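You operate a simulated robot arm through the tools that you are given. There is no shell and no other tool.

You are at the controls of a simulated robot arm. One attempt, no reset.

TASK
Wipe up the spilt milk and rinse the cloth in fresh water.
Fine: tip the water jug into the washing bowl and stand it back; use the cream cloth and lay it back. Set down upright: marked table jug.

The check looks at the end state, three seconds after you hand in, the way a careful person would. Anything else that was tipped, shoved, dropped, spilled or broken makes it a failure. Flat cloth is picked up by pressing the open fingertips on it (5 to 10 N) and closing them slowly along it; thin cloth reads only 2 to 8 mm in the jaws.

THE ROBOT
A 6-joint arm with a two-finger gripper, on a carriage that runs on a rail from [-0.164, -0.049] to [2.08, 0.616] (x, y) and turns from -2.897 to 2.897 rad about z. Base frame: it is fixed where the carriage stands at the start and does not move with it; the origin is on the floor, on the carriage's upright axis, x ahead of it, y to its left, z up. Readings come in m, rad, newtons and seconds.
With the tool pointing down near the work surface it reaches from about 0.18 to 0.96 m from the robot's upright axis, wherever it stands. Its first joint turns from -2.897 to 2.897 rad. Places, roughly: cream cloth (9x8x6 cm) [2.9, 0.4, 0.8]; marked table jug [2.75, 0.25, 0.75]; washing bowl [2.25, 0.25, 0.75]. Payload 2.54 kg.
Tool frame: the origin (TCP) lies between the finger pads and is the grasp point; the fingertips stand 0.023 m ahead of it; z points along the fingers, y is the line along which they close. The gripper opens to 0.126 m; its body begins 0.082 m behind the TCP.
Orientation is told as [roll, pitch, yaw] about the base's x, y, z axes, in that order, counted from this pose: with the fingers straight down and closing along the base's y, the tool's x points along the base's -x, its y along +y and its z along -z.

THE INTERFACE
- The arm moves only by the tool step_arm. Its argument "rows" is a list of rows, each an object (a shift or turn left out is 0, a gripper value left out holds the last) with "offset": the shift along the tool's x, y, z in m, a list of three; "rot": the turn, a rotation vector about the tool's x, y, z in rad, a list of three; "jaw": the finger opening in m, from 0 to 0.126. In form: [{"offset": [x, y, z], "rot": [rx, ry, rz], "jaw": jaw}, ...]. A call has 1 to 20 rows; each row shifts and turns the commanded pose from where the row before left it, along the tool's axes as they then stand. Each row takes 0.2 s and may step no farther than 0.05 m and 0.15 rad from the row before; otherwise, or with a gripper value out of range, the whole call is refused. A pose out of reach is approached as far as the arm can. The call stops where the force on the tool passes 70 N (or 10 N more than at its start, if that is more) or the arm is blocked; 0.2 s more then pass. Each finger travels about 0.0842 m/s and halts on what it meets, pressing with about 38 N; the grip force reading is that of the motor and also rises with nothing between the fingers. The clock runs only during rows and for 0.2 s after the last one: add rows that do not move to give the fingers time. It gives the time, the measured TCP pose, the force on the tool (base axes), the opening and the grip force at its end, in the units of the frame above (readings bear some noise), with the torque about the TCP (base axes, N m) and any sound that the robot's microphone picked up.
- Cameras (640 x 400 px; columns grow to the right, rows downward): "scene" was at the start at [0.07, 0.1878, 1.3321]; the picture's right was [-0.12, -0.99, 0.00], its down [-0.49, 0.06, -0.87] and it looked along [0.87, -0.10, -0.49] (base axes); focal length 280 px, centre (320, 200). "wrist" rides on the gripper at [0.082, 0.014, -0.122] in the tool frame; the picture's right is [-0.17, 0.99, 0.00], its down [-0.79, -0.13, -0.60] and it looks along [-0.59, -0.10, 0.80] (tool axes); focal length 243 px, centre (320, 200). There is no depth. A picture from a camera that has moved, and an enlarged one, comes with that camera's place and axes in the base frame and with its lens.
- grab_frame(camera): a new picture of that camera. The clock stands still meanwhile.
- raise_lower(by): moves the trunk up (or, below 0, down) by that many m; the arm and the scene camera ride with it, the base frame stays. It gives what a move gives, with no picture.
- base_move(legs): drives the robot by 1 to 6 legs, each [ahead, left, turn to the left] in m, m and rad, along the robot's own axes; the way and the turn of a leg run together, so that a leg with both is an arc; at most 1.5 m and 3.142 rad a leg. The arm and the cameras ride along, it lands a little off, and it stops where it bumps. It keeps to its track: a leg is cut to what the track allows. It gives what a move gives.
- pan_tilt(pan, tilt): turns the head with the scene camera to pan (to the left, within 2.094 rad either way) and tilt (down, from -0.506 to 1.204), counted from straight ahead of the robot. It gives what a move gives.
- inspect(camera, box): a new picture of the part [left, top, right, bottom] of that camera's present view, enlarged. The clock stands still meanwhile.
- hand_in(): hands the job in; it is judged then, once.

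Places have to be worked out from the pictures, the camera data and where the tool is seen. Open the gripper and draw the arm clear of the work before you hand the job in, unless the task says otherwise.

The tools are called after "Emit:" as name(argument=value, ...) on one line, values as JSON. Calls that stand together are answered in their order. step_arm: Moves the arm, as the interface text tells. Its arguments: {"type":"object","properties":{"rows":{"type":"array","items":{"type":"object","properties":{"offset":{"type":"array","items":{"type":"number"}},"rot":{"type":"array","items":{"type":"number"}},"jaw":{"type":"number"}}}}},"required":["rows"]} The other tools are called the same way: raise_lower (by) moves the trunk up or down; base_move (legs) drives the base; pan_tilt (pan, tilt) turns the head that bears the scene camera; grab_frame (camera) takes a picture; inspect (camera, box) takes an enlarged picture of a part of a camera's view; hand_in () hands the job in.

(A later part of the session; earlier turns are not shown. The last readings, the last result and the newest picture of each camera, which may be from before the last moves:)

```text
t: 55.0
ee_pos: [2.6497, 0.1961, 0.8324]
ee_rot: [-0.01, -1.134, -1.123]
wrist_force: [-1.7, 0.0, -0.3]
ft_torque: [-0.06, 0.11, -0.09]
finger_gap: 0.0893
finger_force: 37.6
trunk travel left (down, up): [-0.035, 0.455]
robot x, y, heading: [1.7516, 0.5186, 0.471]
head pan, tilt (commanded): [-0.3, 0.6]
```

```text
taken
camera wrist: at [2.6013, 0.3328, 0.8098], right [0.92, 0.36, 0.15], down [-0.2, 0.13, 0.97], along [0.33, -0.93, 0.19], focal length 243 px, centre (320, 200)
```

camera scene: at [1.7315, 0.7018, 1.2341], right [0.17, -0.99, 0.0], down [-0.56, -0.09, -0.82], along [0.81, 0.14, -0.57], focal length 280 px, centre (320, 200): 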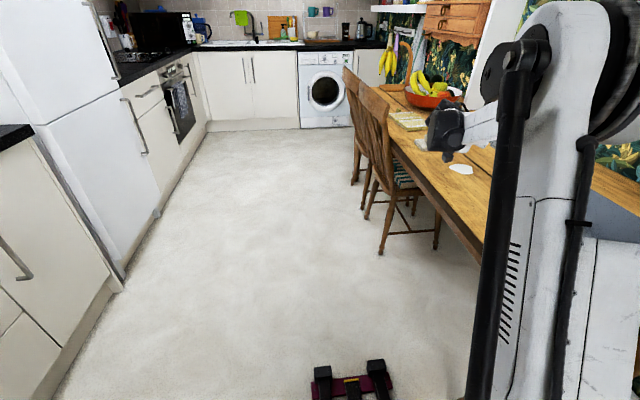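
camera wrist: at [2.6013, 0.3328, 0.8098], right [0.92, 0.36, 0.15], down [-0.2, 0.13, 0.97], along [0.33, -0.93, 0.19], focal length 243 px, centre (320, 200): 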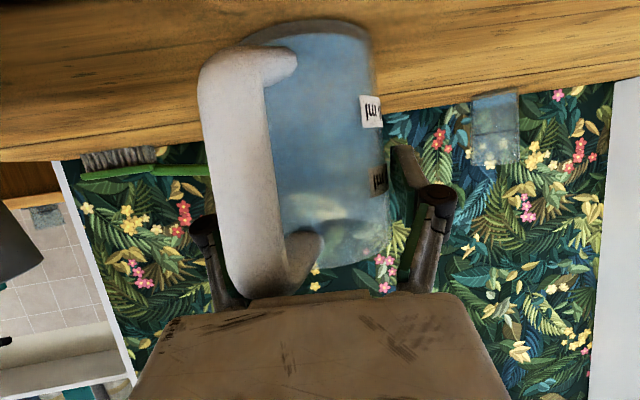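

The jug is held (0.0893 m gap, 37.6 N). I lift it straight up 3 cm and check the load.

Emit:
step_arm(rows=[{"offset": [-0.00906, 0, -0.00423]}, {"offset": [-0.00906, 0, -0.00423]}, {"offset": [-0.00906, 0, -0.00423]}, {}])

Emit:
grab_frame(camera="wrist")

```text
t: 56.0
ee_pos: [2.6508, 0.1961, 0.8628]
ee_rot: [-0.009, -1.133, -1.122]
wrist_force: [0.5, -0.2, -5.2]
ft_torque: [0.07, -0.01, 0.0]
finger_gap: 0.089
finger_force: 37.7
trunk travel left (down, up): [-0.035, 0.455]
robot x, y, heading: [1.7509, 0.5235, 0.469]
head pan, tilt (commanded): [-0.3, 0.6]
```

```text
taken
camera wrist: at [2.6021, 0.3321, 0.8395], right [0.92, 0.36, 0.15], down [-0.2, 0.13, 0.97], along [0.33, -0.93, 0.19], focal length 243 px, centre (320, 200)
```

wrist: 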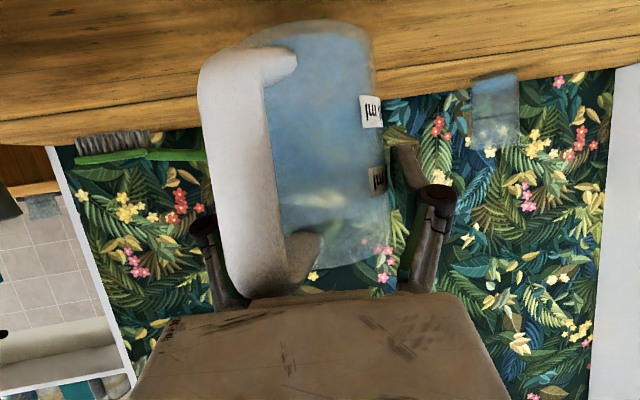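

The jug weighs about 0.53 kg and follows the hand. I lift it to about z 0.99 and carry it slowly over the far end of the tub.

Emit:
step_arm(rows=[{"offset": [-0.012, 0, -0.0056]}, {"offset": [-0.0206, 0, -0.0096]}, {"offset": [-0.0206, 0, -0.0096]}, {"offset": [-0.0206, 0, -0.0096]}, {"offset": [-0.0206, 0, -0.0096]}, {"offset": [-0.0206, 0, -0.0096]}, {}, {"offset": [0.00278, -0.00932, -0.00596]}, {"offset": [0.00556, -0.01864, -0.01191]}, {"offset": [0.00556, -0.01864, -0.01191]}, {"offset": [0.00556, -0.01864, -0.01191]}, {"offset": [0.00556, -0.01864, -0.01191]}, {"offset": [0.00556, -0.01864, -0.01191]}, {"offset": [0.00556, -0.01864, -0.01191]}, {"offset": [0.00556, -0.01864, -0.01191]}, {"offset": [0.00556, -0.01864, -0.01191]}, {"offset": [0.00556, -0.01864, -0.01191]}, {"offset": [0.00278, -0.00932, -0.00596]}, {}])

Emit:
grab_frame(camera="wrist")

Emit:
grab_frame(camera="scene")

```text
t: 60.0
ee_pos: [2.4287, 0.2371, 0.9888]
ee_rot: [-0.01, -1.133, -1.122]
wrist_force: [-0.1, 1.2, -5.0]
ft_torque: [0.07, 0.02, -0.01]
finger_gap: 0.0892
finger_force: 37.6
trunk travel left (down, up): [-0.035, 0.455]
robot x, y, heading: [1.7499, 0.5203, 0.47]
head pan, tilt (commanded): [-0.3, 0.6]
```

```text
taken
camera wrist: at [2.3791, 0.375, 0.9663], right [0.92, 0.36, 0.15], down [-0.2, 0.13, 0.97], along [0.33, -0.93, 0.19], focal length 243 px, centre (320, 200)
```

wrist: 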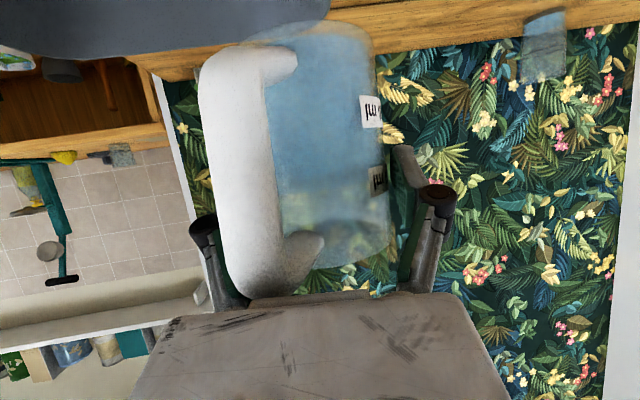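

```text
taken
camera scene: at [1.7317, 0.7017, 1.2342], right [0.17, -0.99, 0.0], down [-0.56, -0.09, -0.82], along [0.81, 0.14, -0.57], focal length 280 px, centre (320, 200)
```

scene: 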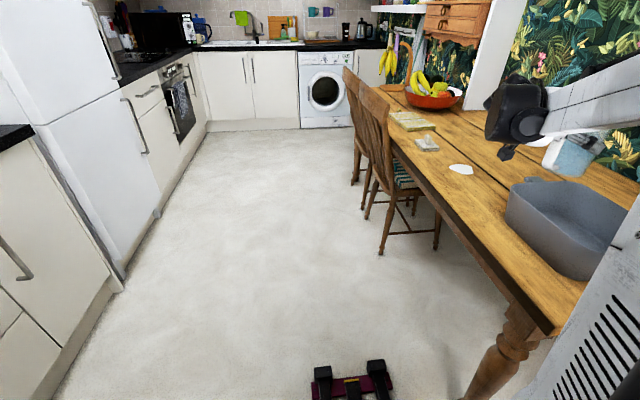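

The jug is upright above the tub's far end. I pan the head right a little to see the tub and jug.

Emit:
pan_tilt(pan=-0.6, tilt=0.6)

Emit:
grab_frame(camera="scene")

```text
t: 60.8
ee_pos: [2.4288, 0.2365, 0.9879]
ee_rot: [-0.007, -1.134, -1.122]
wrist_force: [-0.5, 0.0, -4.7]
ft_torque: [0.01, -0.04, 0.04]
finger_gap: 0.089
finger_force: 38.1
trunk travel left (down, up): [-0.035, 0.455]
robot x, y, heading: [1.7513, 0.5197, 0.473]
head pan, tilt (commanded): [-0.6, 0.6]
```

```text
taken
camera scene: at [1.7322, 0.6753, 1.2342], right [-0.13, -0.99, 0.0], down [-0.56, 0.07, -0.82], along [0.82, -0.11, -0.57], focal length 280 px, centre (320, 200)
```

scene: 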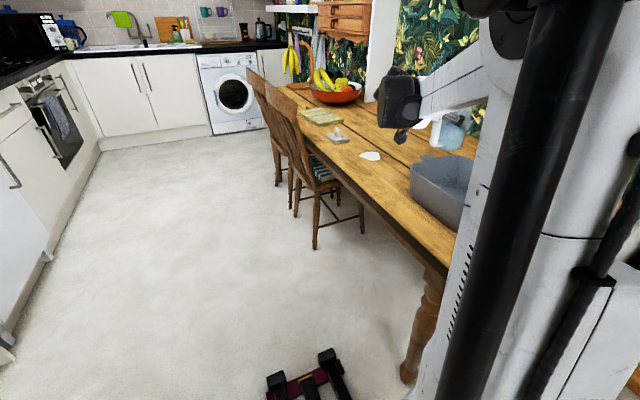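

I put the head back to −0.35 (clear of the upper arm, tub still in view) and zoom to verify the jug position over the tub.

Emit:
pan_tilt(pan=-0.35, tilt=0.6)

Emit:
inspect(camera="scene", box=[440, 80, 640, 300])

```text
t: 61.6
ee_pos: [2.4276, 0.2366, 0.9879]
ee_rot: [-0.009, -1.134, -1.122]
wrist_force: [-0.3, -0.4, -5.8]
ft_torque: [0.02, 0.01, 0.0]
finger_gap: 0.0885
finger_force: 38.3
trunk travel left (down, up): [-0.035, 0.455]
robot x, y, heading: [1.7538, 0.5223, 0.472]
head pan, tilt (commanded): [-0.351, 0.6]
```

```text
1.82 times, centred on (540, 190) of scene
camera zoom: at [1.7324, 0.6972, 1.2342], right [0.12, -0.99, 0.0], down [-0.56, -0.07, -0.82], along [0.82, 0.1, -0.57], focal length 509 px, centre (-80, 218)
```

zoom: 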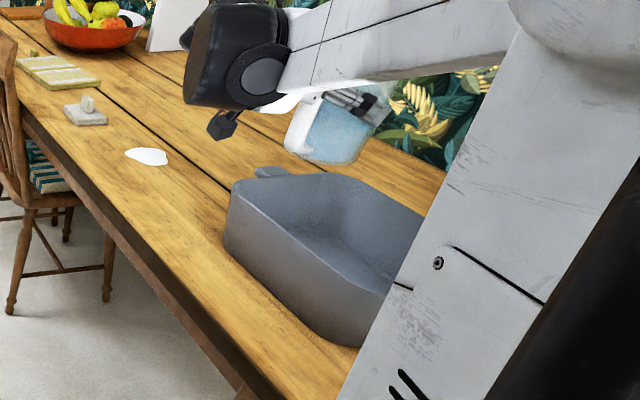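

The geometry looks right, so I start to tip the jug: first to about 0.45 rad, which should be about where it begins to pour, then look.

Emit:
step_arm(rows=[{"rot": [-0.0318, 0, 0.0679]}, {"rot": [-0.0318, 0, 0.0679]}, {"rot": [-0.0318, 0, 0.0679]}, {"rot": [-0.0318, 0, 0.0679]}, {"rot": [-0.0318, 0, 0.0679]}, {"rot": [-0.0318, 0, 0.0679]}, {}])

Emit:
inspect(camera="scene", box=[440, 80, 640, 300])

Emit:
grab_frame(camera="wrist")

```text
t: 63.2
ee_pos: [2.4276, 0.2359, 0.9896]
ee_rot: [0.846, -0.955, -1.878]
wrist_force: [0.2, -0.4, -5.7]
ft_torque: [0.01, 0.07, 0.0]
finger_gap: 0.0888
finger_force: 38.3
trunk travel left (down, up): [-0.035, 0.455]
robot x, y, heading: [1.7527, 0.518, 0.469]
head pan, tilt (commanded): [-0.351, 0.6]
```

```text
1.82 times, centred on (540, 190) of scene
camera zoom: at [1.7324, 0.6973, 1.2342], right [0.12, -0.99, 0.0], down [-0.56, -0.07, -0.82], along [0.82, 0.1, -0.57], focal length 509 px, centre (-80, 218)
```

zoom: 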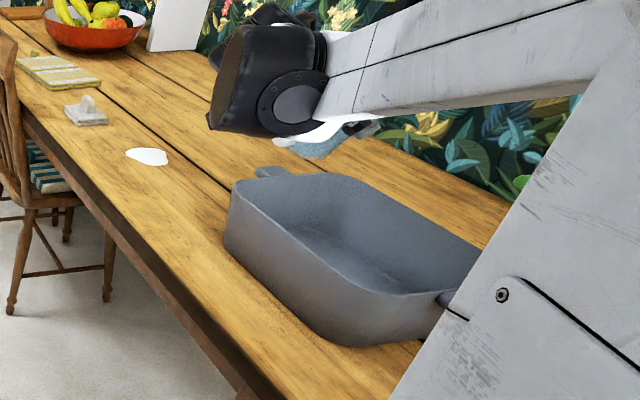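

```text
taken
camera wrist: at [2.3858, 0.3772, 0.9753], right [0.78, 0.29, 0.56], down [-0.58, -0.04, 0.82], along [0.26, -0.96, 0.13], focal length 243 px, centre (320, 200)
```

wrist: 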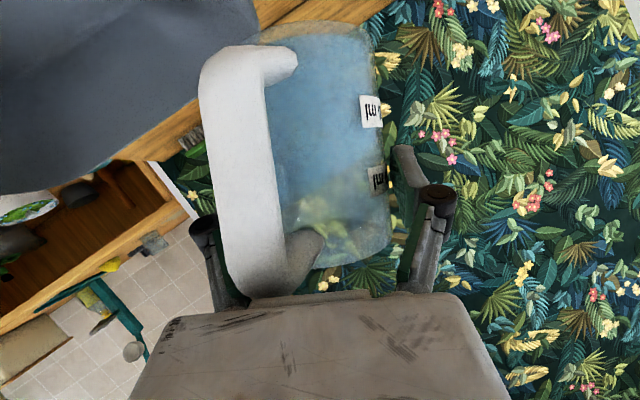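

Still about 5.5 N, so nothing has poured yet. I keep tipping slowly.

Emit:
step_arm(rows=[{"rot": [-0.017, 0, 0.0362]}, {"rot": [-0.017, 0, 0.0362]}, {"rot": [-0.017, 0, 0.0362]}, {"rot": [-0.017, 0, 0.0362]}, {"rot": [-0.017, 0, 0.0362]}, {"rot": [-0.017, 0, 0.0362]}, {"rot": [-0.017, 0, 0.0362]}, {"rot": [-0.017, 0, 0.0362]}, {}])

Emit:
grab_frame(camera="wrist")

Emit:
inspect(camera="scene", box=[440, 80, 640, 300])

```text
t: 65.2
ee_pos: [2.4258, 0.2356, 0.9888]
ee_rot: [1.155, -0.71, -2.107]
wrist_force: [-0.7, 0.4, -5.2]
ft_torque: [0.02, 0.1, 0.0]
finger_gap: 0.0892
finger_force: 37.8
trunk travel left (down, up): [-0.035, 0.455]
robot x, y, heading: [1.7535, 0.5179, 0.468]
head pan, tilt (commanded): [-0.351, 0.6]
```

```text
taken
camera wrist: at [2.3883, 0.3781, 0.9826], right [0.58, 0.2, 0.79], down [-0.78, -0.14, 0.61], along [0.23, -0.97, 0.07], focal length 243 px, centre (320, 200)
```

wrist: 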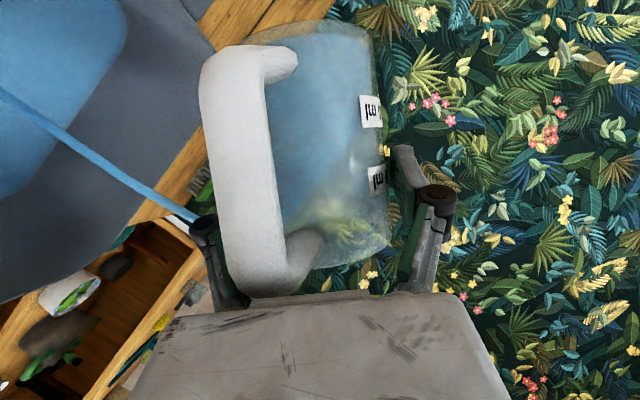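

```text
1.82 times, centred on (540, 190) of scene
camera zoom: at [1.7324, 0.6973, 1.2342], right [0.12, -0.99, 0.0], down [-0.56, -0.07, -0.82], along [0.82, 0.1, -0.57], focal length 509 px, centre (-80, 218)
```

zoom: 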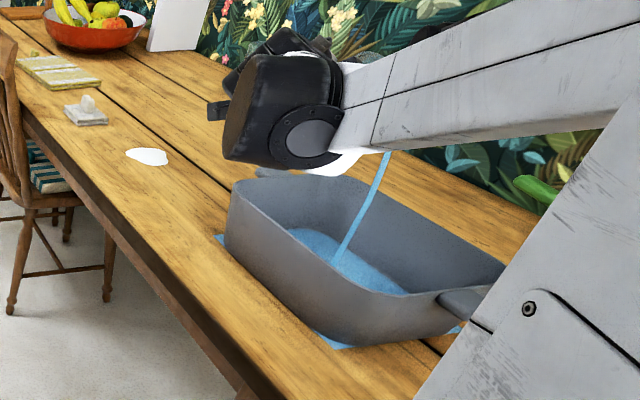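

Water is streaming into the middle of the tub. (The blue corners at the tub's foot look like the rendered water slab poking through the tapered walls; I'll check this later.) I keep tipping slowly.

Emit:
step_arm(rows=[{"rot": [-0.017, 0, 0.0362]}, {"rot": [-0.017, 0, 0.0362]}, {"rot": [-0.017, 0, 0.0362]}, {"rot": [-0.017, 0, 0.0362]}, {"rot": [-0.017, 0, 0.0362]}, {"rot": [-0.017, 0, 0.0362]}, {}])

Emit:
inspect(camera="scene", box=[440, 80, 640, 300])

```text
t: 66.8
ee_pos: [2.4261, 0.2342, 0.9892]
ee_rot: [1.309, -0.507, -2.195]
wrist_force: [-0.3, 0.2, -4.2]
ft_torque: [0.0, 0.12, 0.02]
finger_gap: 0.0887
finger_force: 38.0
trunk travel left (down, up): [-0.035, 0.455]
robot x, y, heading: [1.7535, 0.5191, 0.47]
head pan, tilt (commanded): [-0.351, 0.6]
```

```text
1.82 times, centred on (540, 190) of scene
camera zoom: at [1.7323, 0.6973, 1.2342], right [0.12, -0.99, 0.0], down [-0.56, -0.07, -0.82], along [0.82, 0.1, -0.57], focal length 509 px, centre (-80, 218)
```

zoom: 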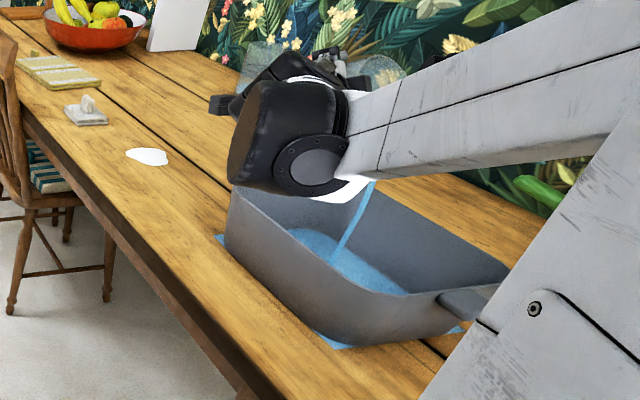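

Weight is dropping (4.2 N) and the stream stays in the tub. I continue.

Emit:
step_arm(rows=[{"rot": [-0.017, 0, 0.0362]}, {"rot": [-0.017, 0, 0.0362]}, {"rot": [-0.017, 0, 0.0362]}, {"rot": [-0.017, 0, 0.0362]}, {"rot": [-0.017, 0, 0.0362]}, {"rot": [-0.017, 0, 0.0362]}, {"rot": [-0.017, 0, 0.0362]}, {"rot": [-0.017, 0, 0.0362]}, {}])

Emit:
inspect(camera="scene", box=[440, 80, 640, 300])

Emit:
grab_frame(camera="wrist")

```text
t: 68.8
ee_pos: [2.4263, 0.2353, 0.9898]
ee_rot: [1.464, -0.224, -2.253]
wrist_force: [0.1, 0.4, -3.3]
ft_torque: [-0.01, 0.07, 0.02]
finger_gap: 0.0885
finger_force: 38.3
trunk travel left (down, up): [-0.035, 0.455]
robot x, y, heading: [1.7544, 0.5205, 0.472]
head pan, tilt (commanded): [-0.351, 0.6]
```

```text
1.82 times, centred on (540, 190) of scene
camera zoom: at [1.7323, 0.6973, 1.2342], right [0.12, -0.99, 0.0], down [-0.56, -0.07, -0.82], along [0.82, 0.1, -0.57], focal length 509 px, centre (-80, 218)
```

zoom: 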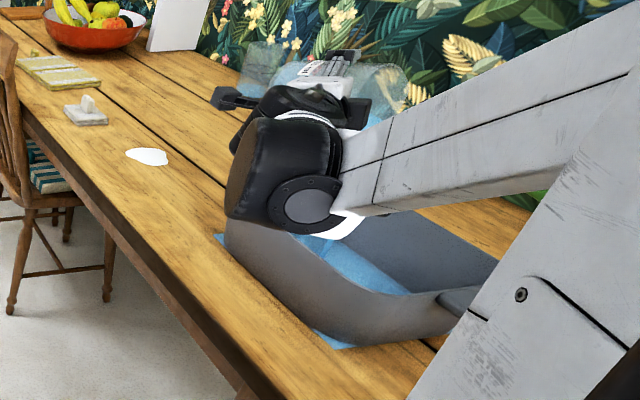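

```text
taken
camera wrist: at [2.3883, 0.3776, 0.9974], right [0.12, -0.02, 0.99], down [-0.97, -0.23, 0.11], along [0.22, -0.97, -0.05], focal length 243 px, centre (320, 200)
```

wrist: 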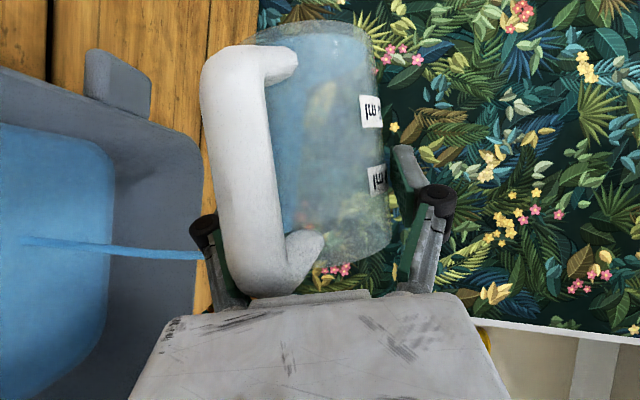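

The stream lands well inside. I continue past horizontal to drain the rest.

Emit:
step_arm(rows=[{"rot": [-0.017, 0, 0.0362]}, {"rot": [-0.017, 0, 0.0362]}, {"rot": [-0.017, 0, 0.0362]}, {"rot": [-0.017, 0, 0.0362]}, {"rot": [-0.017, 0, 0.0362]}, {"rot": [-0.017, 0, 0.0362]}, {"rot": [-0.017, 0, 0.0362]}, {"rot": [-0.017, 0, 0.0362]}, {"rot": [-0.017, 0, 0.0362]}, {"rot": [-0.017, 0, 0.0362]}, {}, {}])

Emit:
grab_frame(camera="wrist")

Emit:
inspect(camera="scene", box=[440, 80, 640, 300])

```text
t: 71.4
ee_pos: [2.4215, 0.2233, 0.9893]
ee_rot: [1.514, 0.031, -2.249]
wrist_force: [0.0, -0.9, -2.1]
ft_torque: [0.03, 0.03, 0.01]
finger_gap: 0.0886
finger_force: 38.3
out of reach, approached as far as the arm can: row 6, 7, 8, 9, 10
trunk travel left (down, up): [-0.035, 0.455]
robot x, y, heading: [1.7509, 0.5199, 0.466]
head pan, tilt (commanded): [-0.351, 0.6]
```

```text
taken
camera wrist: at [2.3792, 0.3627, 1.0133], right [-0.08, -0.19, 0.98], down [-0.96, -0.24, -0.12], along [0.25, -0.95, -0.16], focal length 243 px, centre (320, 200)
```

wrist: 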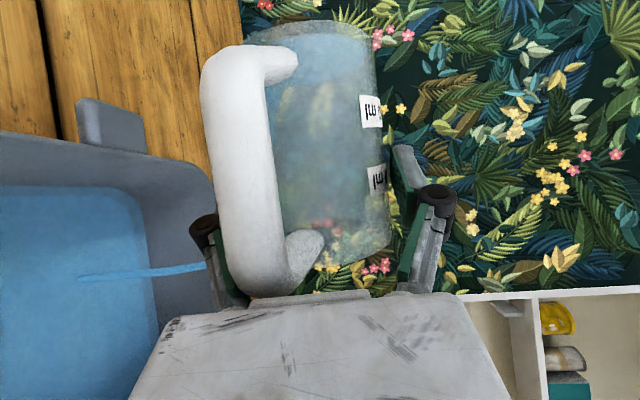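

```text
1.82 times, centred on (540, 190) of scene
camera zoom: at [1.7322, 0.6973, 1.2342], right [0.12, -0.99, 0.0], down [-0.56, -0.07, -0.83], along [0.82, 0.1, -0.56], focal length 509 px, centre (-80, 218)
```

zoom: 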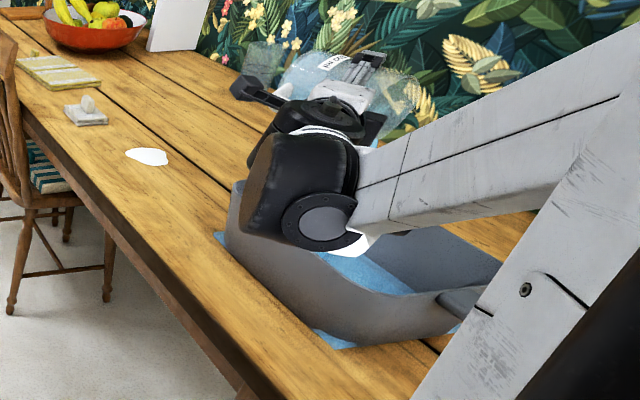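

The arm stops at about a 90° tilt here; water is still running. I wait a moment for it to drain and then yaw slightly to gain tilt.

Emit:
step_arm(rows=[{}, {}, {}, {}, {}])

Emit:
grab_frame(camera="wrist")

```text
t: 72.6
ee_pos: [2.423, 0.2244, 0.9884]
ee_rot: [1.514, 0.031, -2.246]
wrist_force: [0.4, -0.4, -1.4]
ft_torque: [-0.02, 0.04, -0.02]
finger_gap: 0.0887
finger_force: 38.3
trunk travel left (down, up): [-0.035, 0.455]
robot x, y, heading: [1.7516, 0.517, 0.467]
head pan, tilt (commanded): [-0.351, 0.6]
```

```text
taken
camera wrist: at [2.3792, 0.3627, 1.0132], right [-0.08, -0.19, 0.98], down [-0.96, -0.24, -0.12], along [0.25, -0.95, -0.16], focal length 243 px, centre (320, 200)
```

wrist: 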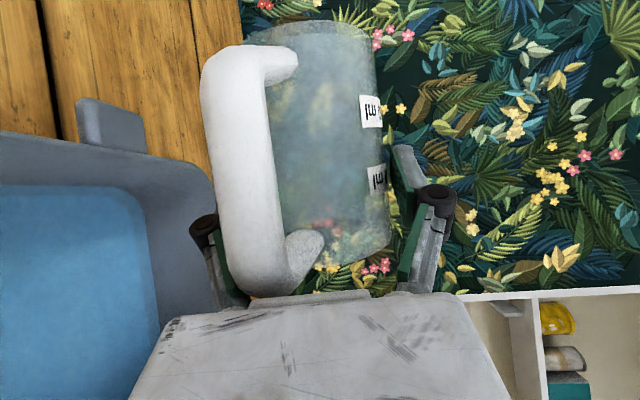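

The stream has stopped and the load is down to about 1.4 N. I zoom in to see whether the jug is really empty.

Emit:
inspect(camera="wrist", box=[180, 10, 400, 300])

```text
1.38 times, centred on (290, 155) of wrist
camera zoom: at [2.3792, 0.3627, 1.0132], right [-0.08, -0.19, 0.98], down [-0.96, -0.24, -0.12], along [0.25, -0.95, -0.16], focal length 335 px, centre (361, 262)
```

zoom: 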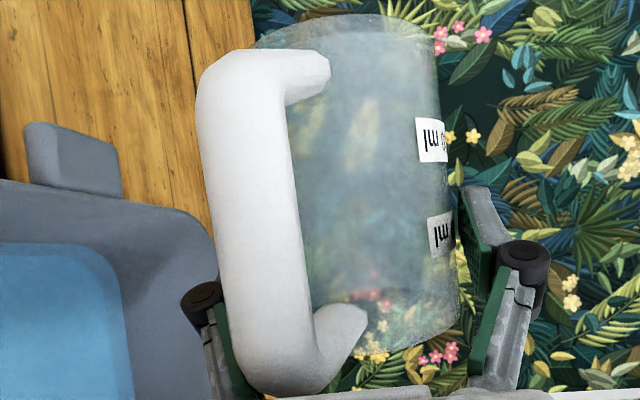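

It looks empty. To drain the last drops I yaw by 0.25 rad and tip a little further past horizontal, still over the tub.

Emit:
step_arm(rows=[{"rot": [0.003, 0.125, -0.007]}, {"rot": [0.003, 0.125, -0.007]}, {"rot": [-0.0424, 0, 0.0906]}, {"rot": [-0.0424, 0, 0.0906]}, {}, {}])

Emit:
grab_frame(camera="wrist")

Emit:
grab_frame(camera="scene")

```text
t: 74.0
ee_pos: [2.4152, 0.2099, 0.9887]
ee_rot: [1.569, 0.216, -2.044]
wrist_force: [-0.3, 0.1, -1.3]
ft_torque: [-0.05, 0.03, 0.02]
finger_gap: 0.0887
finger_force: 38.2
out of reach, approached as far as the arm can: row 2, 4
trunk travel left (down, up): [-0.035, 0.455]
robot x, y, heading: [1.7541, 0.5198, 0.472]
head pan, tilt (commanded): [-0.351, 0.6]
```

```text
taken
camera wrist: at [2.3427, 0.3339, 1.0206], right [-0.17, -0.33, 0.93], down [-0.87, -0.39, -0.3], along [0.46, -0.86, -0.22], focal length 243 px, centre (320, 200)
```

wrist: 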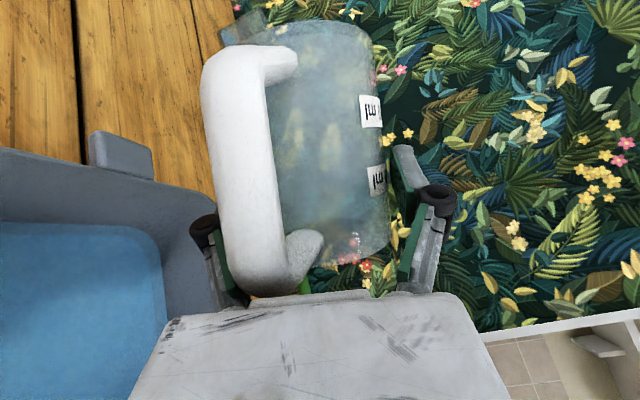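

```text
taken
camera scene: at [1.7322, 0.6974, 1.2342], right [0.12, -0.99, 0.0], down [-0.56, -0.07, -0.83], along [0.82, 0.1, -0.56], focal length 280 px, centre (320, 200)
```

scene: 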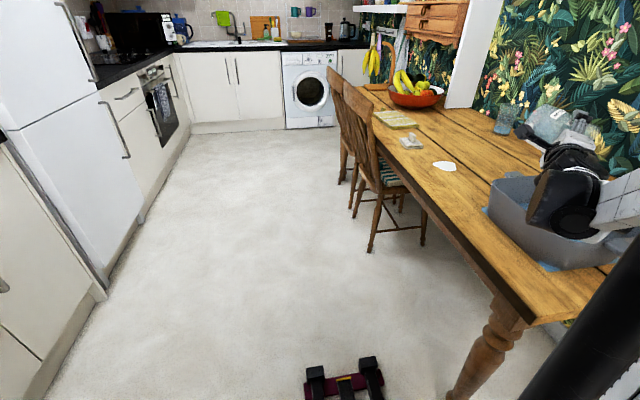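

The jug is now past 100° and empty (1.3 N). I rotate it back upright above the tub.

Emit:
step_arm(rows=[{"rot": [0.0624, -0.0201, -0.1191]}, {"rot": [0.0624, -0.0201, -0.1191]}, {"rot": [0.0624, -0.0201, -0.1191]}, {"rot": [0.0624, -0.0201, -0.1191]}, {"rot": [0.0624, -0.0201, -0.1191]}, {"rot": [0.0624, -0.0201, -0.1191]}, {"rot": [0.0624, -0.0201, -0.1191]}, {"rot": [0.0624, -0.0201, -0.1191]}, {"rot": [0.0624, -0.0201, -0.1191]}, {"rot": [0.0624, -0.0201, -0.1191]}, {"rot": [0.0624, -0.0201, -0.1191]}, {"rot": [0.0624, -0.0201, -0.1191]}, {"rot": [0.0624, -0.0201, -0.1191]}, {}])

Emit:
grab_frame(camera="wrist")

Emit:
grab_frame(camera="scene")

```text
t: 77.0
ee_pos: [2.4157, 0.2087, 0.9893]
ee_rot: [0.062, -1.166, -1.202]
wrist_force: [0.4, -1.0, -1.1]
ft_torque: [0.02, 0.01, -0.01]
finger_gap: 0.0883
finger_force: 38.1
trunk travel left (down, up): [-0.035, 0.455]
robot x, y, heading: [1.7532, 0.5187, 0.467]
head pan, tilt (commanded): [-0.351, 0.6]
```

```text
taken
camera wrist: at [2.3697, 0.3466, 0.9627], right [0.92, 0.35, 0.18], down [-0.24, 0.15, 0.96], along [0.31, -0.93, 0.22], focal length 243 px, centre (320, 200)
```

wrist: 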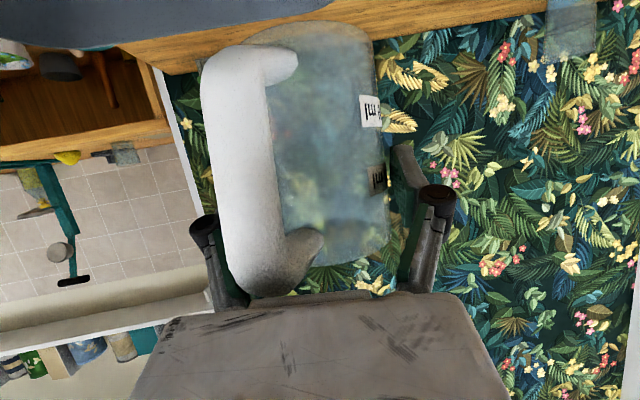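

```text
taken
camera scene: at [1.7322, 0.6973, 1.2342], right [0.12, -0.99, 0.0], down [-0.56, -0.07, -0.83], along [0.82, 0.1, -0.56], focal length 280 px, centre (320, 200)
```

scene: 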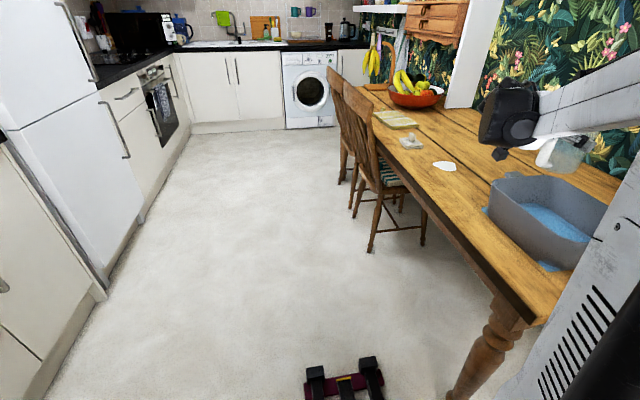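

Nearly upright; I apply the small residual rotation to match the original grasp attitude, carry the jug back above its old place, and descend most of the way.

Emit:
step_arm(rows=[{"rot": [-0.002, 0.0335, -0.0318]}, {"offset": [-0.00479, 0.02069, 0.01005]}, {"offset": [-0.00479, 0.02069, 0.01005]}, {"offset": [-0.00479, 0.02069, 0.01005]}, {"offset": [-0.00479, 0.02069, 0.01005]}, {"offset": [-0.00479, 0.02069, 0.01005]}, {"offset": [-0.00479, 0.02069, 0.01005]}, {"offset": [-0.00479, 0.02069, 0.01005]}, {"offset": [-0.00479, 0.02069, 0.01005]}, {"offset": [-0.00479, 0.02069, 0.01005]}, {"offset": [-0.00479, 0.02069, 0.01005]}, {}, {"offset": [0.0272, 0, 0.0127]}, {"offset": [0.0272, 0, 0.0127]}, {"offset": [0.0272, 0, 0.0127]}, {"offset": [0.0181, 0, 0.0085]}, {}])

Emit:
grab_frame(camera="wrist")

Emit:
grab_frame(camera="scene")

```text
t: 80.6
ee_pos: [2.6479, 0.1954, 0.878]
ee_rot: [-0.002, -1.133, -1.125]
wrist_force: [0.5, 0.2, -1.4]
ft_torque: [0.04, -0.04, 0.0]
finger_gap: 0.0882
finger_force: 38.4
trunk travel left (down, up): [-0.035, 0.455]
robot x, y, heading: [1.7544, 0.5184, 0.47]
head pan, tilt (commanded): [-0.351, 0.6]
```

```text
taken
camera wrist: at [2.5992, 0.333, 0.8555], right [0.92, 0.36, 0.15], down [-0.21, 0.13, 0.97], along [0.33, -0.92, 0.19], focal length 243 px, centre (320, 200)
```

wrist: 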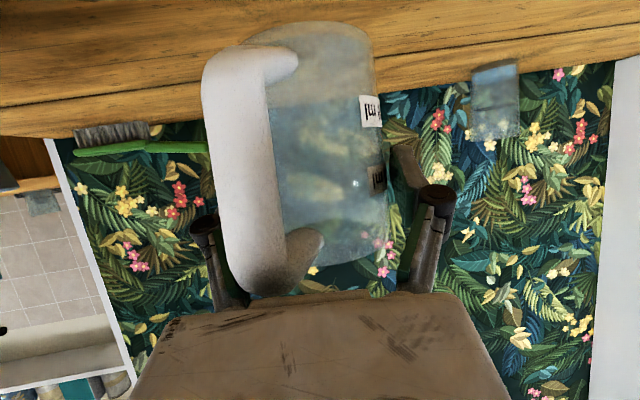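

```text
taken
camera scene: at [1.7322, 0.6974, 1.2342], right [0.12, -0.99, 0.0], down [-0.56, -0.07, -0.83], along [0.82, 0.1, -0.56], focal length 280 px, centre (320, 200)
```

scene: 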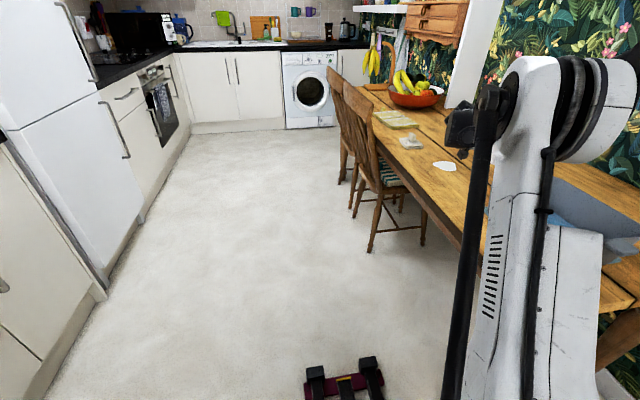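

The jug is above its old spot. I lower it gently the last 4.5 cm, watching the force.

Emit:
step_arm(rows=[{"offset": [0.0163, 0.0011, 0.0076]}, {"offset": [0.0163, 0.0011, 0.0076]}, {"offset": [0.0045, 0, 0.0021]}, {}])

```text
t: 81.6
ee_pos: [2.6531, 0.1969, 0.8376]
ee_rot: [-0.002, -1.133, -1.126]
wrist_force: [-0.7, 0.5, -1.8]
ft_torque: [0.01, -0.01, 0.02]
finger_gap: 0.0884
finger_force: 38.3
trunk travel left (down, up): [-0.035, 0.455]
robot x, y, heading: [1.7534, 0.5189, 0.469]
head pan, tilt (commanded): [-0.351, 0.6]
```

Still about 5 mm to go; I descend in 2 mm steps until the load transfers.

Emit:
step_arm(rows=[{"offset": [0.0018, 0, 0.00085]}, {"offset": [0.0018, 0, 0.00085]}, {}])

Emit:
step_arm(rows=[{"offset": [0.0009, 0, 0.0004]}, {}])

```text
t: 82.4
ee_pos: [2.6518, 0.198, 0.8334]
ee_rot: [-0.003, -1.134, -1.126]
wrist_force: [0.8, -0.3, -1.5]
ft_torque: [-0.02, 0.01, -0.01]
finger_gap: 0.0883
finger_force: 37.9
trunk travel left (down, up): [-0.035, 0.455]
robot x, y, heading: [1.7541, 0.5172, 0.475]
head pan, tilt (commanded): [-0.351, 0.6]
```

```text
t: 83.0
ee_pos: [2.653, 0.198, 0.8326]
ee_rot: [-0.003, -1.133, -1.125]
wrist_force: [3.1, -1.4, 6.9]
ft_torque: [-0.04, 0.01, 0.04]
finger_gap: 0.0881
finger_force: 38.1
trunk travel left (down, up): [-0.035, 0.455]
robot x, y, heading: [1.7544, 0.5188, 0.471]
head pan, tilt (commanded): [-0.351, 0.6]
```

The table is taking the load (+6.9 N), so the jug stands. I open the fingers gently.

Emit:
step_arm(rows=[{"offset": [-0.0005, 0, -0.0002]}, {"jaw": 0.092}, {"jaw": 0.096}, {"jaw": 0.102}, {"jaw": 0.11}, {"jaw": 0.118}, {"jaw": 0.126}, {}, {}])

Emit:
grab_frame(camera="wrist")

```text
t: 85.0
ee_pos: [2.6521, 0.1982, 0.8331]
ee_rot: [-0.004, -1.132, -1.126]
wrist_force: [-0.2, 0.0, 0.4]
ft_torque: [0.0, 0.01, 0.01]
finger_gap: 0.1262
finger_force: 0.0
trunk travel left (down, up): [-0.035, 0.455]
robot x, y, heading: [1.7547, 0.5188, 0.467]
head pan, tilt (commanded): [-0.351, 0.6]
```

```text
taken
camera wrist: at [2.6027, 0.3346, 0.8108], right [0.92, 0.36, 0.15], down [-0.21, 0.13, 0.97], along [0.33, -0.92, 0.19], focal length 243 px, centre (320, 200)
```

wrist: 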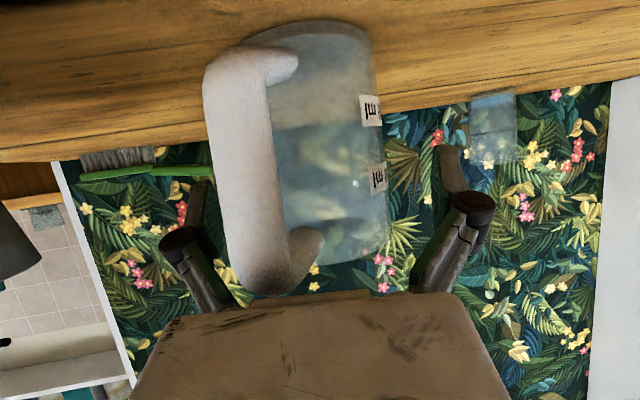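

The jug stands upright and free. I withdraw along the tool axis, then raise the hand.

Emit:
step_arm(rows=[{"offset": [0, 0, -0.025]}, {"offset": [0, 0, -0.03]}, {"offset": [0, 0, -0.03]}, {"offset": [0, 0, -0.03]}, {"offset": [0, 0, -0.03]}, {"offset": [-0.03, 0, -0.03]}, {"offset": [-0.03, 0, -0.03]}, {"offset": [-0.03, 0, -0.03]}, {}])

Emit:
grab_frame(camera="wrist")

Emit:
grab_frame(camera="scene")

```text
t: 87.0
ee_pos: [2.5772, 0.358, 1.0142]
ee_rot: [-0.002, -1.133, -1.125]
wrist_force: [-0.8, -0.7, 0.3]
ft_torque: [-0.03, -0.01, 0.01]
finger_gap: 0.1262
finger_force: 0.1
trunk travel left (down, up): [-0.035, 0.455]
robot x, y, heading: [1.7527, 0.5187, 0.468]
head pan, tilt (commanded): [-0.351, 0.6]
```

```text
taken
camera wrist: at [2.5274, 0.494, 0.9931], right [0.92, 0.36, 0.15], down [-0.21, 0.13, 0.97], along [0.33, -0.93, 0.19], focal length 243 px, centre (320, 200)
```

wrist: 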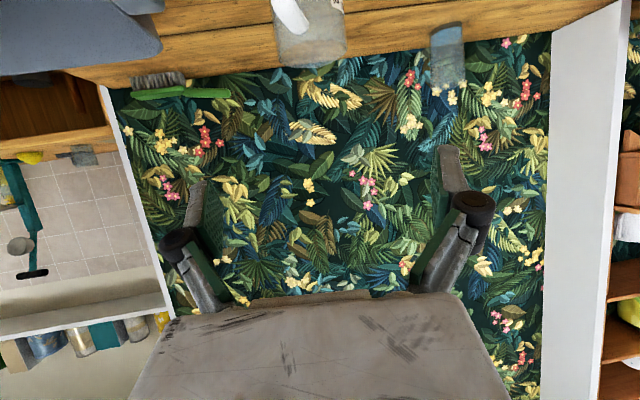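

```text
taken
camera scene: at [1.7321, 0.6974, 1.2341], right [0.12, -0.99, 0.0], down [-0.56, -0.07, -0.83], along [0.82, 0.1, -0.56], focal length 280 px, centre (320, 200)
```

scene: 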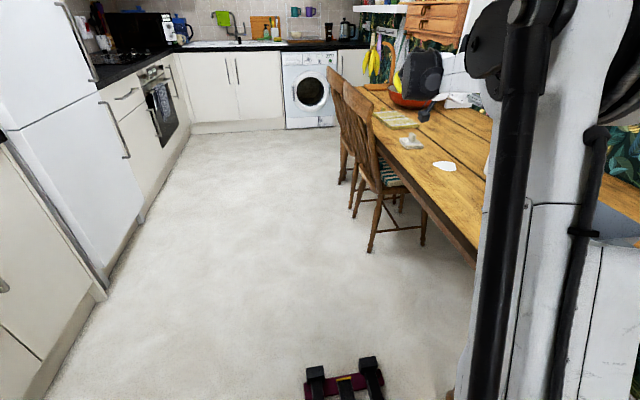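

The jug is back in place, upright. Now the cloth: I raise the trunk, turn the tool to point down with yaw ≈ 0.27 (jaws across the cloth's fin), and drive toward the rail's end.

Emit:
raise_lower(by=0.2)

Emit:
step_arm(rows=[{"rot": [0, 0.1416, 0]}, {"rot": [0, 0.1416, 0]}, {"rot": [0, 0.1416, 0]}, {"rot": [0, 0.1416, 0]}, {"rot": [0, 0.1416, 0]}, {"rot": [0, 0.1416, 0]}, {"rot": [0, 0.1416, 0]}, {"rot": [0, 0.1416, 0]}, {"rot": [0, 0, -0.139]}, {"rot": [0, 0, -0.139]}, {"rot": [0, 0, -0.139]}, {"rot": [0, 0, -0.139]}, {"rot": [0, 0, -0.139]}, {"rot": [0, 0, -0.139]}, {"rot": [0, 0, -0.139]}, {"rot": [0, 0, -0.139]}, {"rot": [0, 0, -0.139]}, {"rot": [0, 0, -0.139]}, {}])

Emit:
base_move(legs=[[0.3, -0.057, 0], [0, 0, -0.4]])

Emit:
pan_tilt(pan=-0.3, tilt=0.8)

Emit:
grab_frame(camera="scene")

Emit:
grab_frame(camera="wrist")

```text
t: 89.2
ee_pos: [2.5777, 0.3571, 1.2143]
ee_rot: [-0.004, -1.132, -1.125]
wrist_force: [-0.4, -0.1, -0.2]
ft_torque: [-0.02, -0.01, 0.02]
finger_gap: 0.1262
finger_force: 0.1
trunk travel left (down, up): [-0.235, 0.255]
robot x, y, heading: [1.7507, 0.5201, 0.473]
head pan, tilt (commanded): [-0.351, 0.6]
```

```text
t: 93.2
ee_pos: [2.5759, 0.3562, 1.2146]
ee_rot: [0.0, 0.001, 0.261]
wrist_force: [-1.0, -0.1, -0.1]
ft_torque: [-0.01, 0.02, 0.01]
finger_gap: 0.1263
finger_force: 0.1
trunk travel left (down, up): [-0.235, 0.255]
robot x, y, heading: [1.7575, 0.5171, 0.47]
head pan, tilt (commanded): [-0.351, 0.6]
```

```text
t: 96.4
ee_pos: [2.7334, 0.1291, 1.2147]
ee_rot: [0.001, 0.001, -0.149]
wrist_force: [0.1, -0.1, 0.6]
ft_torque: [0.02, 0.02, 0.04]
finger_gap: 0.1262
finger_force: 0.0
trunk travel left (down, up): [-0.235, 0.255]
robot x, y, heading: [2.0405, 0.6049, 0.057]
head pan, tilt (commanded): [-0.351, 0.6]
```

```text
t: 97.2
ee_pos: [2.7335, 0.1272, 1.2155]
ee_rot: [-0.001, 0.002, -0.149]
wrist_force: [-0.7, -0.3, -0.2]
ft_torque: [0.0, -0.01, -0.02]
finger_gap: 0.1261
finger_force: 0.1
trunk travel left (down, up): [-0.235, 0.255]
robot x, y, heading: [2.043, 0.6063, 0.057]
head pan, tilt (commanded): [-0.3, 0.799]
```

```text
taken
camera scene: at [2.089, 0.7827, 1.4173], right [-0.24, -0.97, 0.0], down [-0.7, 0.17, -0.7], along [0.68, -0.17, -0.72], focal length 280 px, centre (320, 200)
```

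scene: 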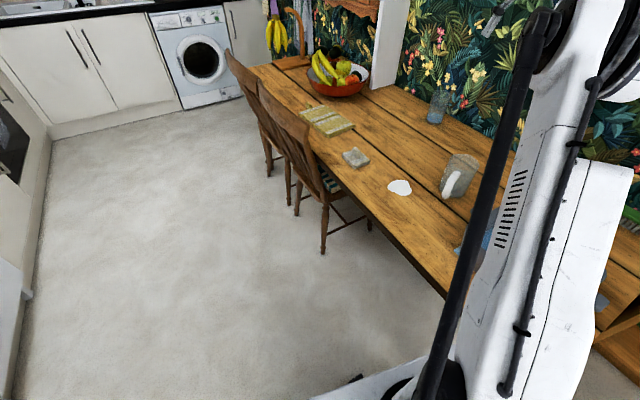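

```text
taken
camera wrist: at [2.6555, 0.1544, 1.337], right [0.31, 0.95, 0.0], down [0.76, -0.25, 0.6], along [0.57, -0.19, -0.8], focal length 243 px, centre (320, 200)
```

wrist: 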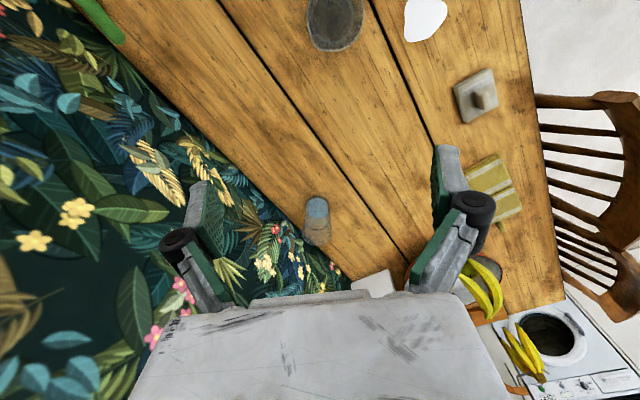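

From here the cloth is within reach. I yaw to line up with its fin and move back and up of it so that the wrist camera looks straight at it.

Emit:
step_arm(rows=[{"rot": [0, 0, -0.1383]}, {"rot": [0, 0, -0.1383]}, {"rot": [0, 0, -0.1383]}, {"offset": [-0.0035, 0.0383, 0.0236]}, {"offset": [-0.0035, 0.0383, 0.0236]}, {"offset": [-0.0035, 0.0383, 0.0236]}, {"offset": [-0.0035, 0.0383, 0.0236]}, {"offset": [-0.0035, 0.0383, 0.0236]}, {"offset": [-0.0035, 0.0383, 0.0236]}, {"offset": [-0.0035, 0.0383, 0.0236]}, {}])

Emit:
grab_frame(camera="wrist")

Emit:
grab_frame(camera="scene")

```text
t: 99.6
ee_pos: [2.688, 0.3972, 1.0489]
ee_rot: [0.0, 0.003, 0.264]
wrist_force: [-1.2, -0.1, 0.2]
ft_torque: [-0.02, 0.03, -0.01]
finger_gap: 0.1259
finger_force: 0.0
trunk travel left (down, up): [-0.235, 0.255]
robot x, y, heading: [2.0435, 0.6034, 0.062]
head pan, tilt (commanded): [-0.3, 0.799]
```

```text
taken
camera wrist: at [2.6045, 0.3884, 1.1707], right [-0.1, 1.0, 0.0], down [0.8, 0.08, 0.6], along [0.59, 0.06, -0.8], focal length 243 px, centre (320, 200)
```

wrist: 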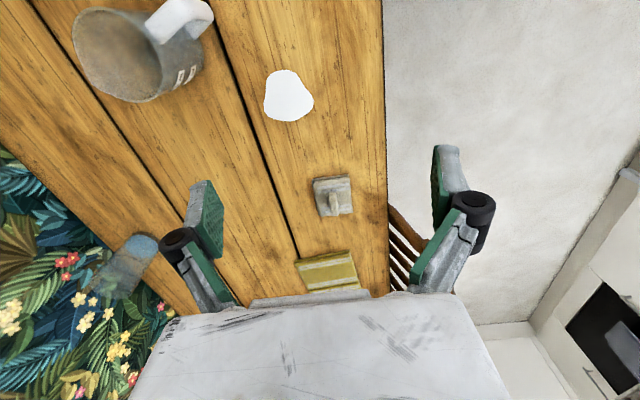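

```text
taken
camera scene: at [2.0889, 0.7832, 1.4172], right [-0.24, -0.97, 0.0], down [-0.7, 0.17, -0.7], along [0.68, -0.17, -0.72], focal length 280 px, centre (320, 200)
```

scene: 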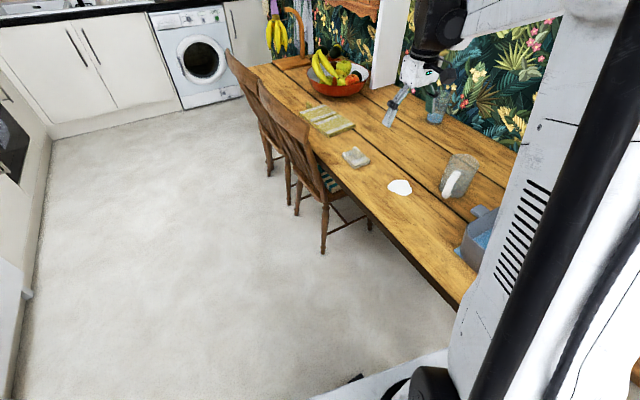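

I zoom in on the cloth and its surroundings.

Emit:
inspect(camera="wrist", box=[290, 150, 390, 240])

Emit:
inspect(camera="wrist", box=[240, 50, 400, 150])

Emit:
inspect(camera="scene", box=[300, 130, 520, 290])

```text
4.44 times, centred on (340, 195) of wrist
camera zoom: at [2.6045, 0.3884, 1.1707], right [-0.1, 1.0, 0.0], down [0.8, 0.08, 0.6], along [0.59, 0.06, -0.8], focal length 1078 px, centre (231, 222)
```

zoom: 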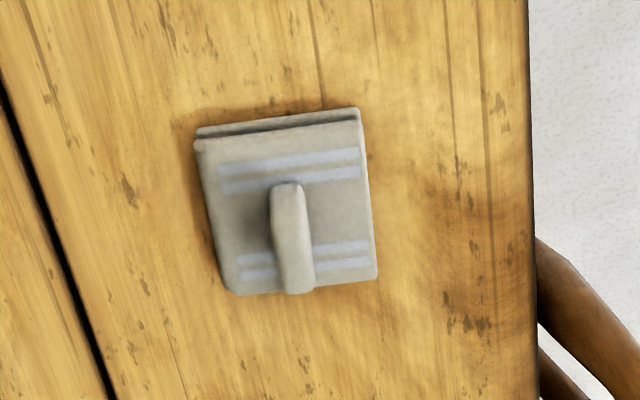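

```text
4.00 times, centred on (320, 100) of wrist
camera zoom: at [2.6045, 0.3884, 1.1707], right [-0.1, 1.0, 0.0], down [0.8, 0.08, 0.6], along [0.59, 0.06, -0.8], focal length 970 px, centre (320, 600)
```

zoom: 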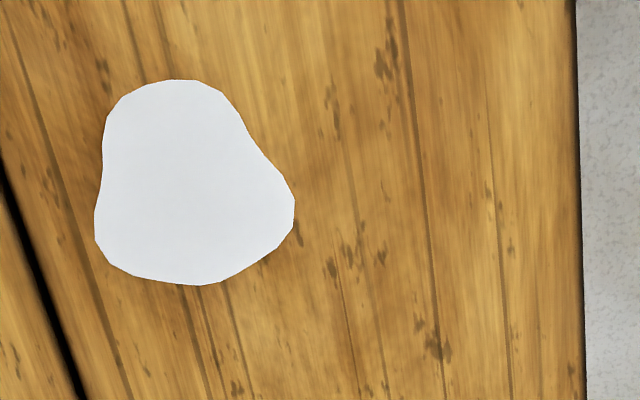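

```text
2.50 times, centred on (410, 210) of scene
camera zoom: at [2.0889, 0.7832, 1.4172], right [-0.24, -0.97, 0.0], down [-0.7, 0.17, -0.7], along [0.68, -0.17, -0.72], focal length 700 px, centre (95, 175)
```

zoom: 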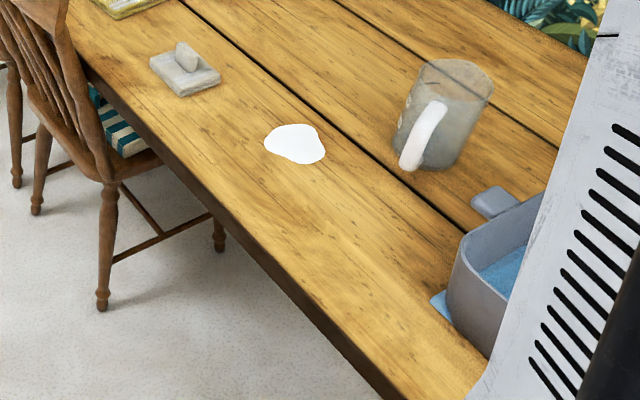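

The cloth's fin is about 14 mm thick, centred near (2.891, 0.444), running along the table. The chair back is about 0.18 m away, so I narrow the jaws and go to a point 9 cm above the fin.

Emit:
step_arm(rows=[{"offset": [-0.0347, -0.0013, 0.0248], "jaw": 0.09}, {"offset": [-0.0347, -0.0013, 0.0248], "jaw": 0.07}, {"offset": [-0.0347, -0.0013, 0.0248], "jaw": 0.06}, {"offset": [-0.0347, -0.0013, 0.0248]}, {"offset": [-0.0347, -0.0013, 0.0248]}, {"offset": [-0.0347, -0.0013, 0.0248]}, {}])

Emit:
grab_frame(camera="wrist")

Emit:
grab_frame(camera="scene")

```text
t: 101.2
ee_pos: [2.8887, 0.44, 0.9005]
ee_rot: [-0.001, 0.001, 0.264]
wrist_force: [-0.2, 0.6, 0.1]
ft_torque: [0.03, 0.01, 0.01]
finger_gap: 0.0599
finger_force: 0.1
trunk travel left (down, up): [-0.235, 0.255]
robot x, y, heading: [2.0425, 0.6022, 0.062]
head pan, tilt (commanded): [-0.3, 0.799]
```

```text
taken
camera wrist: at [2.8083, 0.4314, 1.0234], right [-0.1, 1.0, 0.0], down [0.8, 0.08, 0.6], along [0.59, 0.06, -0.8], focal length 243 px, centre (320, 200)
```

wrist: 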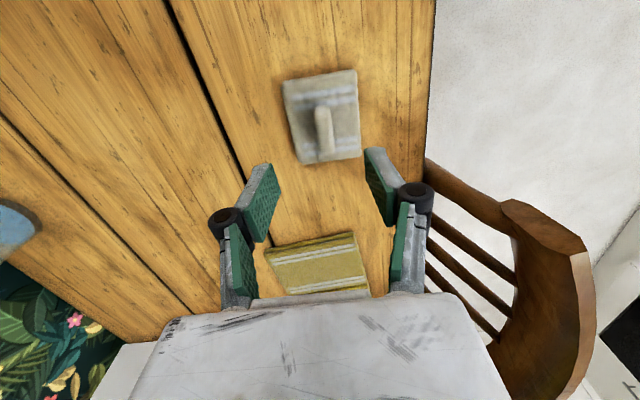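

```text
taken
camera scene: at [2.0895, 0.7826, 1.4173], right [-0.24, -0.97, 0.0], down [-0.7, 0.17, -0.7], along [0.68, -0.17, -0.72], focal length 280 px, centre (320, 200)
```

scene: 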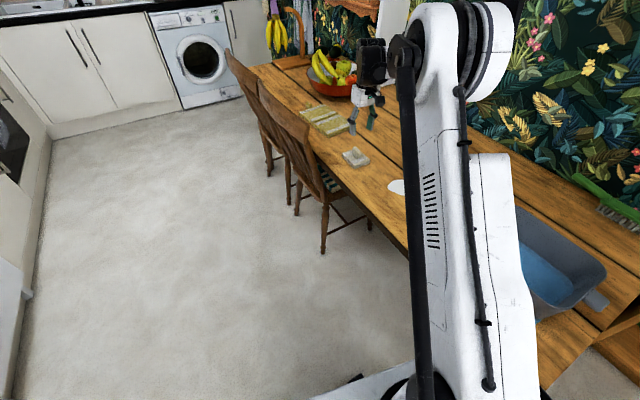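

The fin shows up straight ahead between the fingers, about 4 mm farther on. I correct and descend to 0.86, then check.

Emit:
step_arm(rows=[{"offset": [-0.0022, 0.0005, 0.02]}, {"offset": [-0.0022, 0.0005, 0.02]}, {}])

Emit:
inspect(camera="wrist", box=[200, 60, 440, 260])

```text
t: 102.0
ee_pos: [2.894, 0.4421, 0.8596]
ee_rot: [0.0, 0.002, 0.264]
wrist_force: [-0.1, 0.7, -0.4]
ft_torque: [-0.01, 0.04, 0.0]
finger_gap: 0.0597
finger_force: 0.0
trunk travel left (down, up): [-0.235, 0.255]
robot x, y, heading: [2.0417, 0.6061, 0.065]
head pan, tilt (commanded): [-0.3, 0.799]
```

```text
2.00 times, centred on (320, 160) of wrist
camera zoom: at [2.8119, 0.4336, 0.9823], right [-0.1, 1.0, 0.0], down [0.8, 0.08, 0.6], along [0.59, 0.06, -0.8], focal length 485 px, centre (320, 280)
```

zoom: 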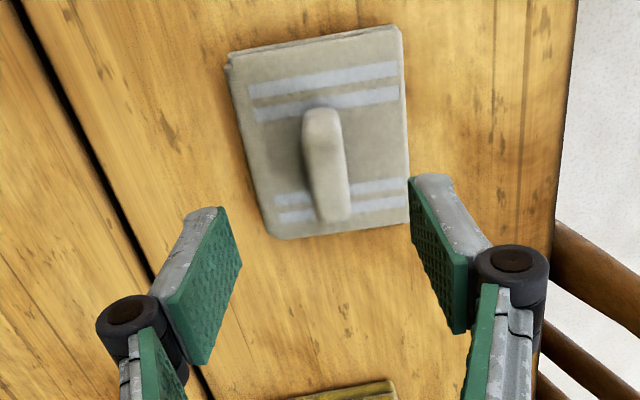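

Fin centre (2.891, 0.443) lies within 3 mm of the TCP. I descend so the fingertips stop just above the pad.

Emit:
step_arm(rows=[{"offset": [0.0015, 0.0005, 0.02]}, {"offset": [0.0015, 0, 0.02]}, {"offset": [0, 0, 0.012]}, {}])

Emit:
inspect(camera="wrist", box=[200, 100, 440, 300])

```text
t: 103.0
ee_pos: [2.8911, 0.4408, 0.8094]
ee_rot: [0.0, 0.001, 0.264]
wrist_force: [0.1, -0.2, 0.3]
ft_torque: [0.01, -0.01, 0.0]
finger_gap: 0.0599
finger_force: 0.0
trunk travel left (down, up): [-0.235, 0.255]
robot x, y, heading: [2.0408, 0.6042, 0.06]
head pan, tilt (commanded): [-0.3, 0.799]
```

```text
2.00 times, centred on (320, 200) of wrist
camera zoom: at [2.8087, 0.4333, 0.9313], right [-0.1, 1.0, 0.0], down [0.8, 0.08, 0.6], along [0.59, 0.06, -0.8], focal length 485 px, centre (320, 200)
```

zoom: 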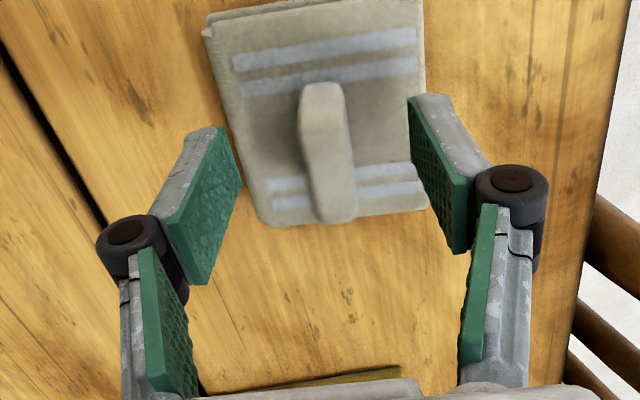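

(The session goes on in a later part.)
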